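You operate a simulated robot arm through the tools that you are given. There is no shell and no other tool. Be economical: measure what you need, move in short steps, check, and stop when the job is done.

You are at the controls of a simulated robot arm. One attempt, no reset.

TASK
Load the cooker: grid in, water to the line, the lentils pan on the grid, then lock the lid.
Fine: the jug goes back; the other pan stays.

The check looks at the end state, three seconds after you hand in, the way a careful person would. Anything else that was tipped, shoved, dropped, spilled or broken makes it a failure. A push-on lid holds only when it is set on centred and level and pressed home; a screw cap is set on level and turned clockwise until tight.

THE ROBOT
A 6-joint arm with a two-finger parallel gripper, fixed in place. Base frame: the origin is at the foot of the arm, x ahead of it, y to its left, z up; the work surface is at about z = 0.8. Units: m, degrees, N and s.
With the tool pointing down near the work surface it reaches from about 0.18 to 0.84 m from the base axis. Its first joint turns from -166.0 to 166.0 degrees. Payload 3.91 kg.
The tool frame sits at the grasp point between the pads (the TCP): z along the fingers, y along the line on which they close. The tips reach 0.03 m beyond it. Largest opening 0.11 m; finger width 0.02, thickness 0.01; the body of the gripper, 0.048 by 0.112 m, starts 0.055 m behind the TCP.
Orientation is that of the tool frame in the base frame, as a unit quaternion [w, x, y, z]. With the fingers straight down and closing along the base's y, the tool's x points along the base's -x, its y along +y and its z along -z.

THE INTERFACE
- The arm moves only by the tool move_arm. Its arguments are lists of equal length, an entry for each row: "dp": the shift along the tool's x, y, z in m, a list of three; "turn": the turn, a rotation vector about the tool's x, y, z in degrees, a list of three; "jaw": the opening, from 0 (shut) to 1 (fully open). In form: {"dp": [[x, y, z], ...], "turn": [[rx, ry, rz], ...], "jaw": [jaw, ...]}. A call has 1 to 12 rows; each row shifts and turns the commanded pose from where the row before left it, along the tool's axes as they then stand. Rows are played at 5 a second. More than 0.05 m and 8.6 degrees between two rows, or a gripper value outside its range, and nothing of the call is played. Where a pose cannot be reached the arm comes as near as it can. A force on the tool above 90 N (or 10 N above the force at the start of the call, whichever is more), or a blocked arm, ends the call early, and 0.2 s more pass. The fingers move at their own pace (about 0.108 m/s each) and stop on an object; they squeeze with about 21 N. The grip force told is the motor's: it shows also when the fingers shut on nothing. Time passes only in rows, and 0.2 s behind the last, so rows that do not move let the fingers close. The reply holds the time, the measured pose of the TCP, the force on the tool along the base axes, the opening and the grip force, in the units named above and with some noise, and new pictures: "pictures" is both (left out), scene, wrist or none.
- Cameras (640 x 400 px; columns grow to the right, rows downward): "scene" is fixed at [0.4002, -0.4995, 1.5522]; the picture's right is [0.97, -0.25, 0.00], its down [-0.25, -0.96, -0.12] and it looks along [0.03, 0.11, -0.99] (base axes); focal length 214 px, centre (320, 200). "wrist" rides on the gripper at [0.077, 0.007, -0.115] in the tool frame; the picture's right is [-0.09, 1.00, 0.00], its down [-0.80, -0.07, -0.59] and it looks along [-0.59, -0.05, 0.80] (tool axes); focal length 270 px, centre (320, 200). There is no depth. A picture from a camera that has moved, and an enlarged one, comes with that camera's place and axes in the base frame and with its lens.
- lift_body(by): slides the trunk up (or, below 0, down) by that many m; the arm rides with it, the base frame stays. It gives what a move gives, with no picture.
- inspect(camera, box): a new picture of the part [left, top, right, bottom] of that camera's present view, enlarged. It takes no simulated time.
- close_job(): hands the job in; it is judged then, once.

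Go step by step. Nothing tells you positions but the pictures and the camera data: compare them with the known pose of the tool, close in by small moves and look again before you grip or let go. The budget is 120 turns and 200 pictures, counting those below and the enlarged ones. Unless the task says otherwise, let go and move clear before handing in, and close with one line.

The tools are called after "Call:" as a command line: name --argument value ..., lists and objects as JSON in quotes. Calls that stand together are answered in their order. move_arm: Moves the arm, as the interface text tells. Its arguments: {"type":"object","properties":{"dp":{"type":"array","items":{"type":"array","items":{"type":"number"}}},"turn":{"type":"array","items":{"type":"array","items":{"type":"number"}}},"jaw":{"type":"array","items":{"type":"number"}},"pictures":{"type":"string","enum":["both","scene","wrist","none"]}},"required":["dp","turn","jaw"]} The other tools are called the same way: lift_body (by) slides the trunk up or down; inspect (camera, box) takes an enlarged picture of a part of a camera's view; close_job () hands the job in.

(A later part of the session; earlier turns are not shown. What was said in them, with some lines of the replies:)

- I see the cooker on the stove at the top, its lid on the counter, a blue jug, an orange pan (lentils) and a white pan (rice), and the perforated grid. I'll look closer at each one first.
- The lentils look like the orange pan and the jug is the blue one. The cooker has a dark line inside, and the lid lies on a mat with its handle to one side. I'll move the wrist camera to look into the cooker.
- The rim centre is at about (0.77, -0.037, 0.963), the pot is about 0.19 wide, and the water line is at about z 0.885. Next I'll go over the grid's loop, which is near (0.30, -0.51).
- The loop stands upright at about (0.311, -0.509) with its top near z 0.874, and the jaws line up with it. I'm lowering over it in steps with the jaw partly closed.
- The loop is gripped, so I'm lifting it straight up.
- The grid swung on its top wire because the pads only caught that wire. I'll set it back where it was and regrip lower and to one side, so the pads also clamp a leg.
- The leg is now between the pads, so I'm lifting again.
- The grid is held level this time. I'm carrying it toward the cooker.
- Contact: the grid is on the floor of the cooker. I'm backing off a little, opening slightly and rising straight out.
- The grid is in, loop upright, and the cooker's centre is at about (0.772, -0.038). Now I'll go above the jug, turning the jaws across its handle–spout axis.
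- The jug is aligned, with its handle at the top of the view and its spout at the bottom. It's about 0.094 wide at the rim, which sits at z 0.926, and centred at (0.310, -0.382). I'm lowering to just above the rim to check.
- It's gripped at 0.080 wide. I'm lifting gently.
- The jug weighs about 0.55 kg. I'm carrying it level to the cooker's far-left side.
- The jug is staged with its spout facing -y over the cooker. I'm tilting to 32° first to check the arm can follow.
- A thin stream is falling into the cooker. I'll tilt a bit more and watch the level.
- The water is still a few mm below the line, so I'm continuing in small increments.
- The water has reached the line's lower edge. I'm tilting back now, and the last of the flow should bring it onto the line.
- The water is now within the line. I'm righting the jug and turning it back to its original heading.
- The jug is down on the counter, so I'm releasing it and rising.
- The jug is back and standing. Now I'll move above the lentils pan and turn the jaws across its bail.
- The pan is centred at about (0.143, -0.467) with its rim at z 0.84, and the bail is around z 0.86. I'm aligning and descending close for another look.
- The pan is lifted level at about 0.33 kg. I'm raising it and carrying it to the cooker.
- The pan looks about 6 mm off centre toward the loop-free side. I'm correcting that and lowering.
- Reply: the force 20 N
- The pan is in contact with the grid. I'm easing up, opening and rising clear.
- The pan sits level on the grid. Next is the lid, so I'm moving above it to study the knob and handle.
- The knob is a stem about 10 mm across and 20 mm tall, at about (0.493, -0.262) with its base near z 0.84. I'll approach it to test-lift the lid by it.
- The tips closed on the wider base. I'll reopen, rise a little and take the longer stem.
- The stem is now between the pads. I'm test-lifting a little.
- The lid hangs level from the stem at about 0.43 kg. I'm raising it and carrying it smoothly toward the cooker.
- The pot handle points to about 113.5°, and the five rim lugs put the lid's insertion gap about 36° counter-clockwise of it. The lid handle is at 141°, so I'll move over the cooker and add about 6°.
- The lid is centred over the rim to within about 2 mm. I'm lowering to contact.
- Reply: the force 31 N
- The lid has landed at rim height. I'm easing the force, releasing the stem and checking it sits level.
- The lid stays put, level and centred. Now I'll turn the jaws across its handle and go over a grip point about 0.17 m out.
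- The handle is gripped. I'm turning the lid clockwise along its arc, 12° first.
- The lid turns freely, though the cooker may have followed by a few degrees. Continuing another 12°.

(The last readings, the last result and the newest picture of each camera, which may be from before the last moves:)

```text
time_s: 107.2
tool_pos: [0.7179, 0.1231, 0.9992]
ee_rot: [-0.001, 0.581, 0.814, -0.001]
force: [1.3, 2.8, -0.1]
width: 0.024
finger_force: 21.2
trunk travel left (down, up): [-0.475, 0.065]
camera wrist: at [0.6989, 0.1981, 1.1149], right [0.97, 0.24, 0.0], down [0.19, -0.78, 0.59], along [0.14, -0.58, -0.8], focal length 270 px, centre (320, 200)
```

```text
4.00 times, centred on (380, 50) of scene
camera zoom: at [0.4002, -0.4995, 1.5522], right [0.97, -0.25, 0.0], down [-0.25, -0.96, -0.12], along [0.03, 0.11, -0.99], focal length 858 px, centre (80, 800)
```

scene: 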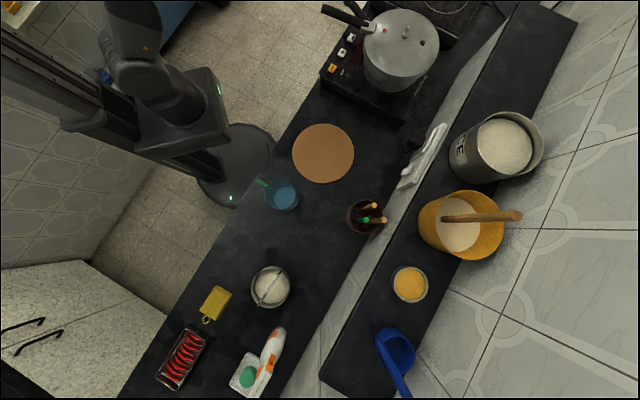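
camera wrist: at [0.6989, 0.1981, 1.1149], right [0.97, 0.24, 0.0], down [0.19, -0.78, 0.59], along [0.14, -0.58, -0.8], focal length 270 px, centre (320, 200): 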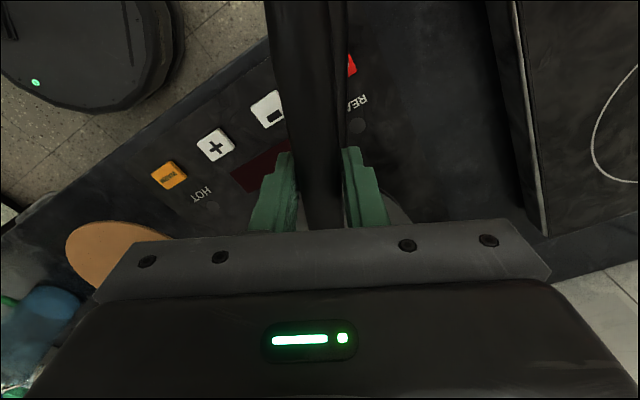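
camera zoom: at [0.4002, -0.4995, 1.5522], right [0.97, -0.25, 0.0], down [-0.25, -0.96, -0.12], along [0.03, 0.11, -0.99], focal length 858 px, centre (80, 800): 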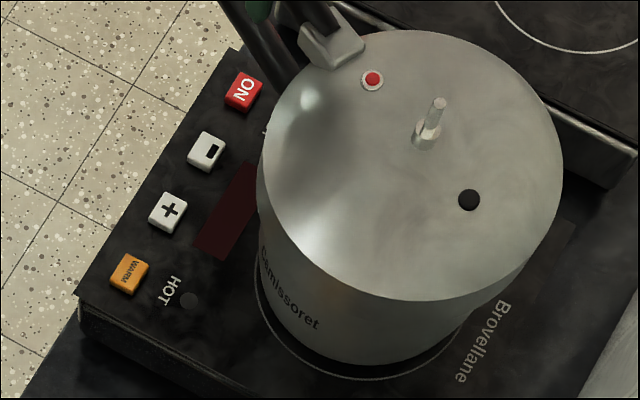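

Call:
move_arm --dp '[[-0.0002, 0.006, 0], [-0.0002, 0.006, 0], [0, 0, 0]]' --turn '[[0, 0, 2], [0, 0, 2], [0, 0, 0]]' --jaw '[0.1, 0.1, 0.1]' --pictures "wrist"

Call:
inspect --camera "scene" --box '[320, 0, 440, 100]'

```text
time_s: 108.0
tool_pos: [0.7294, 0.1273, 1.0006]
ee_rot: [0.0, 0.609, 0.793, -0.001]
force: [1.4, 4.2, 0.5]
width: 0.0238
finger_force: 21.1
trunk travel left (down, up): [-0.475, 0.065]
camera wrist: at [0.7156, 0.2025, 1.1149], right [0.99, 0.17, 0.0], down [0.14, -0.79, 0.59], along [0.1, -0.59, -0.8], focal length 270 px, centre (320, 200)
```

wrist: 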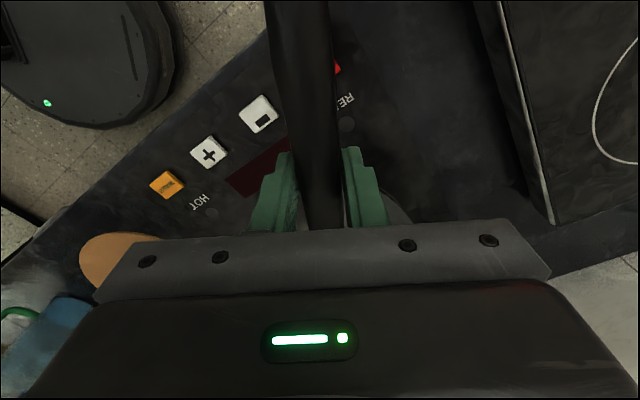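

```text
4.00 times, centred on (380, 50) of scene
camera zoom: at [0.4002, -0.4995, 1.5522], right [0.97, -0.25, 0.0], down [-0.25, -0.96, -0.12], along [0.03, 0.11, -0.99], focal length 858 px, centre (80, 800)
```

zoom: 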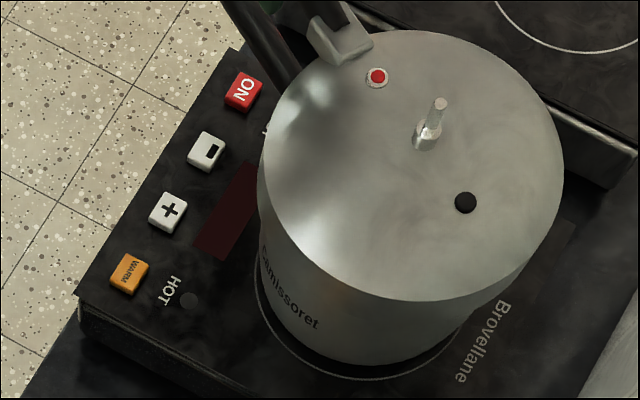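

Call:
move_arm --dp '[[-0.0001, 0.0045, 0], [-0.0001, 0.0045, 0], [0, 0, 0]]' --turn '[[0, 0, 1.5], [0, 0, 1.5], [0, 0, 0]]' --jaw '[0.1, 0.1, 0.1]' --pictures "wrist"

Call:
inspect --camera "scene" --box '[320, 0, 440, 100]'

```text
time_s: 108.8
tool_pos: [0.7379, 0.128, 0.9997]
ee_rot: [0.0, 0.63, 0.777, 0.0]
force: [1.2, 1.8, -0.3]
width: 0.0238
finger_force: 21.1
trunk travel left (down, up): [-0.475, 0.065]
camera wrist: at [0.7287, 0.205, 1.1149], right [0.99, 0.12, 0.0], down [0.1, -0.8, 0.59], along [0.07, -0.59, -0.8], focal length 270 px, centre (320, 200)
```

wrist: 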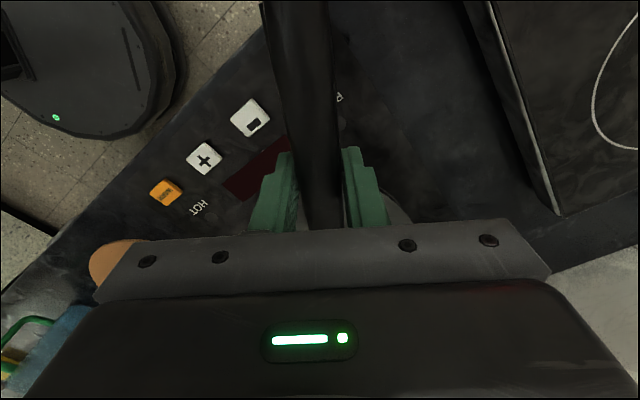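

```text
4.00 times, centred on (380, 50) of scene
camera zoom: at [0.4002, -0.4995, 1.5522], right [0.97, -0.25, 0.0], down [-0.25, -0.96, -0.12], along [0.03, 0.11, -0.99], focal length 858 px, centre (80, 800)
```

zoom: 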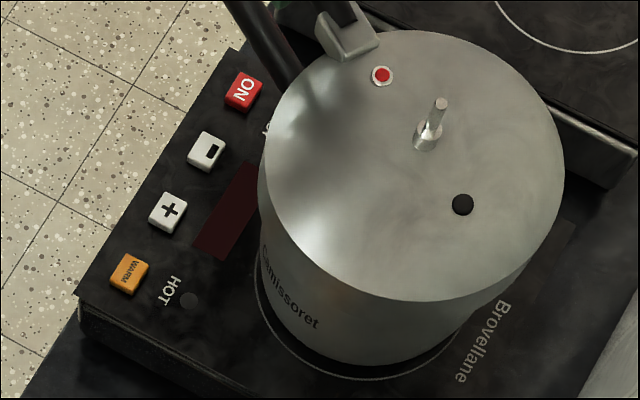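

Call:
inspect --camera "wrist" --box '[230, 0, 410, 120]'

Call:
inspect --camera "scene" --box '[345, 0, 400, 40]'

```text
3.33 times, centred on (320, 60) of wrist
camera zoom: at [0.7287, 0.205, 1.1149], right [0.99, 0.12, 0.0], down [0.1, -0.8, 0.59], along [0.07, -0.59, -0.8], focal length 901 px, centre (320, 667)
```

zoom: 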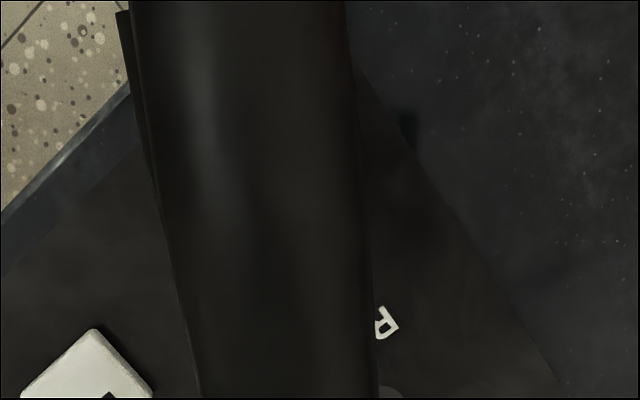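

```text
10.00 times, centred on (372, 20) of scene
camera zoom: at [0.4002, -0.4995, 1.5522], right [0.97, -0.25, 0.0], down [-0.25, -0.96, -0.12], along [0.03, 0.11, -0.99], focal length 2145 px, centre (-205, 2000)
```

zoom: 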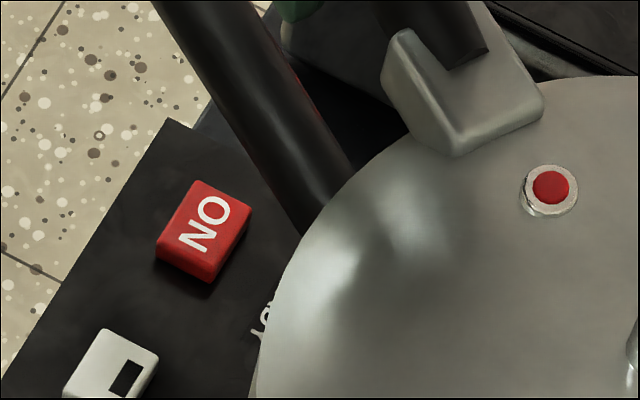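

The lid handle now slightly overlaps past the pot handle. I'll test a further 3° to see whether a stop is reached.

Call:
move_arm --dp '[[-0.0001, 0.0045, 0], [-0.0001, 0.0045, 0], [0, 0, 0]]' --turn '[[0, 0, 1.5], [0, 0, 1.5], [0, 0, 0]]' --jaw '[0.1, 0.1, 0.1]' --pictures "none"

Call:
inspect --camera "wrist" --box '[230, 0, 410, 120]'

Call:
inspect --camera "scene" --box '[345, 0, 400, 40]'

```text
time_s: 109.6
tool_pos: [0.7466, 0.1297, 1.0003]
ee_rot: [0.0, 0.651, 0.759, 0.0]
force: [3.3, -1.1, -0.9]
width: 0.024
finger_force: 21.2
trunk travel left (down, up): [-0.475, 0.065]
```

```text
3.33 times, centred on (320, 60) of wrist
camera zoom: at [0.7418, 0.2063, 1.1149], right [1.0, 0.07, 0.0], down [0.05, -0.8, 0.59], along [0.04, -0.59, -0.8], focal length 901 px, centre (320, 667)
```

zoom: 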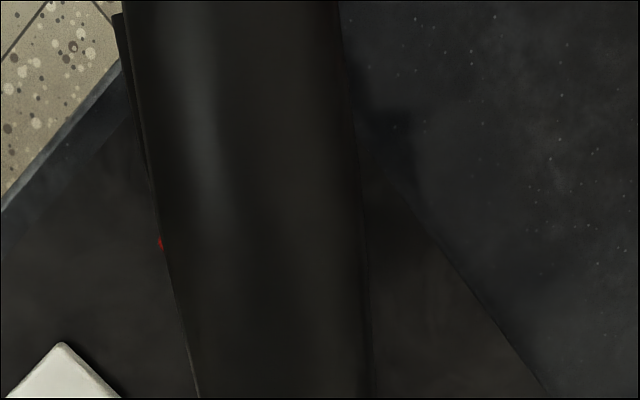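

```text
10.00 times, centred on (372, 20) of scene
camera zoom: at [0.4002, -0.4995, 1.5522], right [0.97, -0.25, 0.0], down [-0.25, -0.96, -0.12], along [0.03, 0.11, -0.99], focal length 2145 px, centre (-205, 2000)
```

zoom: 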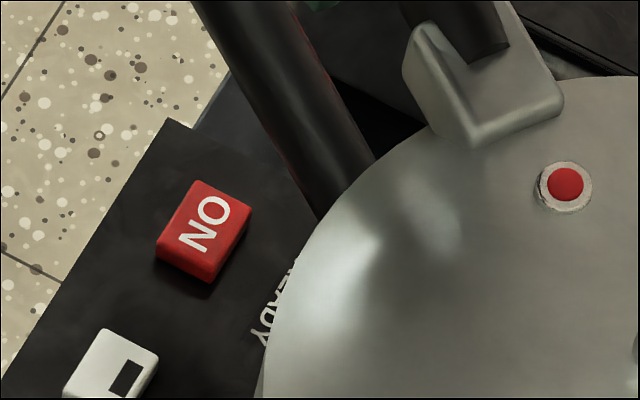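

The cooker now moves with the lid and their relative position no longer changes, so the lid is at its stop. I'll check with a gentle 2–3 mm upward pull on the handle.

Call:
move_arm --dp '[[0, 0, -0.0015], [0, 0, -0.0015], [0, 0, 0]]' --turn '[[0, 0, 0], [0, 0, 0], [0, 0, 0]]' --jaw '[0.1, 0.1, 0.1]' --pictures "none"

```text
time_s: 110.4
tool_pos: [0.7475, 0.1287, 1.0018]
ee_rot: [-0.001, 0.65, 0.76, -0.001]
force: [1.5, -2.2, -7.6]
width: 0.0242
finger_force: 20.9
trunk travel left (down, up): [-0.475, 0.065]
```

The pull meets 7.6 N, where a loose lid would give about 2 N, so the lid is locked. I'm returning, releasing and rising clear.

Call:
move_arm --dp '[[0, 0, 0.003], [0, 0, 0], [0, 0, 0], [0, 0, -0.02], [0, 0, -0.04], [0, 0, -0.04], [0, 0, -0.04], [0.02, 0, -0.03]]' --turn '[[0, 0, 0], [0, 0, 0], [0, 0, 0], [0, 0, 0], [0, 0, 0], [0, 0, 0], [0, 0, 0], [0, 0, 0]]' --jaw '[0.1, 0.6, 0.6, 0.6, 0.6, 0.6, 0.6, 0.6]'

Call:
inspect --camera "scene" --box '[320, 0, 460, 105]'

Call:
inspect --camera "wrist" --box '[200, 0, 460, 240]'

```text
time_s: 112.2
tool_pos: [0.7427, 0.1493, 1.1697]
ee_rot: [0.0, 0.65, 0.76, 0.0]
force: [-0.4, -0.7, -0.6]
width: 0.0659
finger_force: 0.1
trunk travel left (down, up): [-0.475, 0.065]
camera wrist: at [0.7373, 0.2268, 1.2853], right [1.0, 0.07, 0.0], down [0.05, -0.8, 0.59], along [0.04, -0.59, -0.8], focal length 270 px, centre (320, 200)
```

scene: 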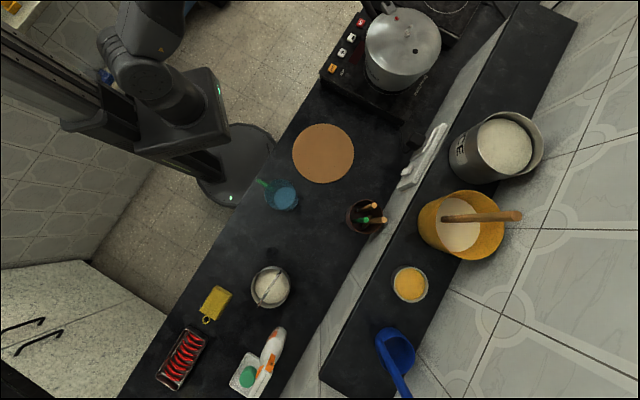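
wrist: 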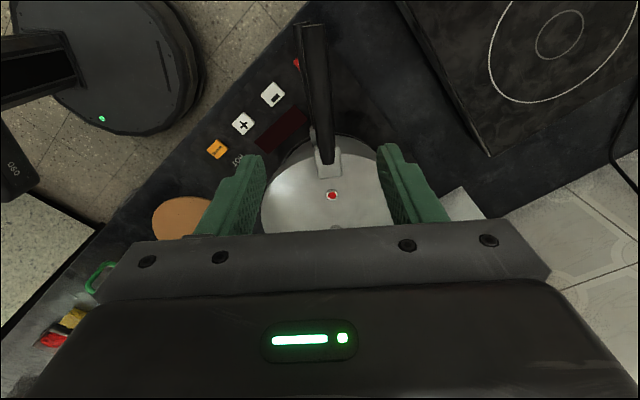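

```text
3.81 times, centred on (390, 52) of scene
camera zoom: at [0.4002, -0.4995, 1.5522], right [0.97, -0.25, 0.0], down [-0.25, -0.96, -0.12], along [0.03, 0.11, -0.99], focal length 817 px, centre (53, 762)
```

zoom: 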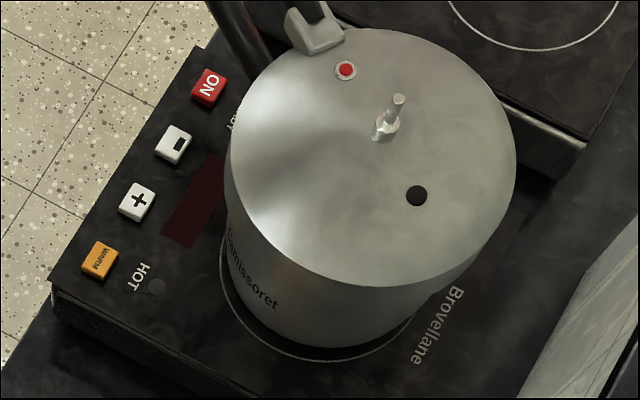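

```text
1.67 times, centred on (330, 120) of wrist
camera zoom: at [0.7373, 0.2268, 1.2853], right [1.0, 0.07, 0.0], down [0.05, -0.8, 0.59], along [0.04, -0.59, -0.8], focal length 450 px, centre (303, 333)
```

zoom: 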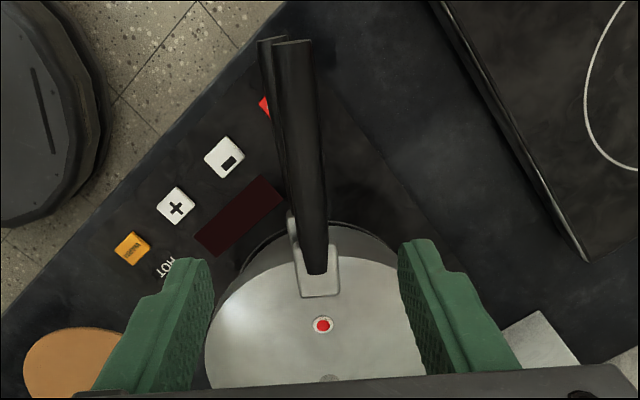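

Everything is in place: lid locked with its handle over the cooker's, jug returned, rice pan untouched and gripper clear. Handing in.

Call:
close_job

```text
The job is handed in.
```

The cooker is loaded and I've handed the job in: the grid is in, the water is within the line, the lentils pan is on the grid, and the lid is turned to its stop and holds against a light pull. The jug is back in its place and the rice pan wasn't touched. The cooker itself turned about 10° on its burner while I locked the lid, and I left it that way.
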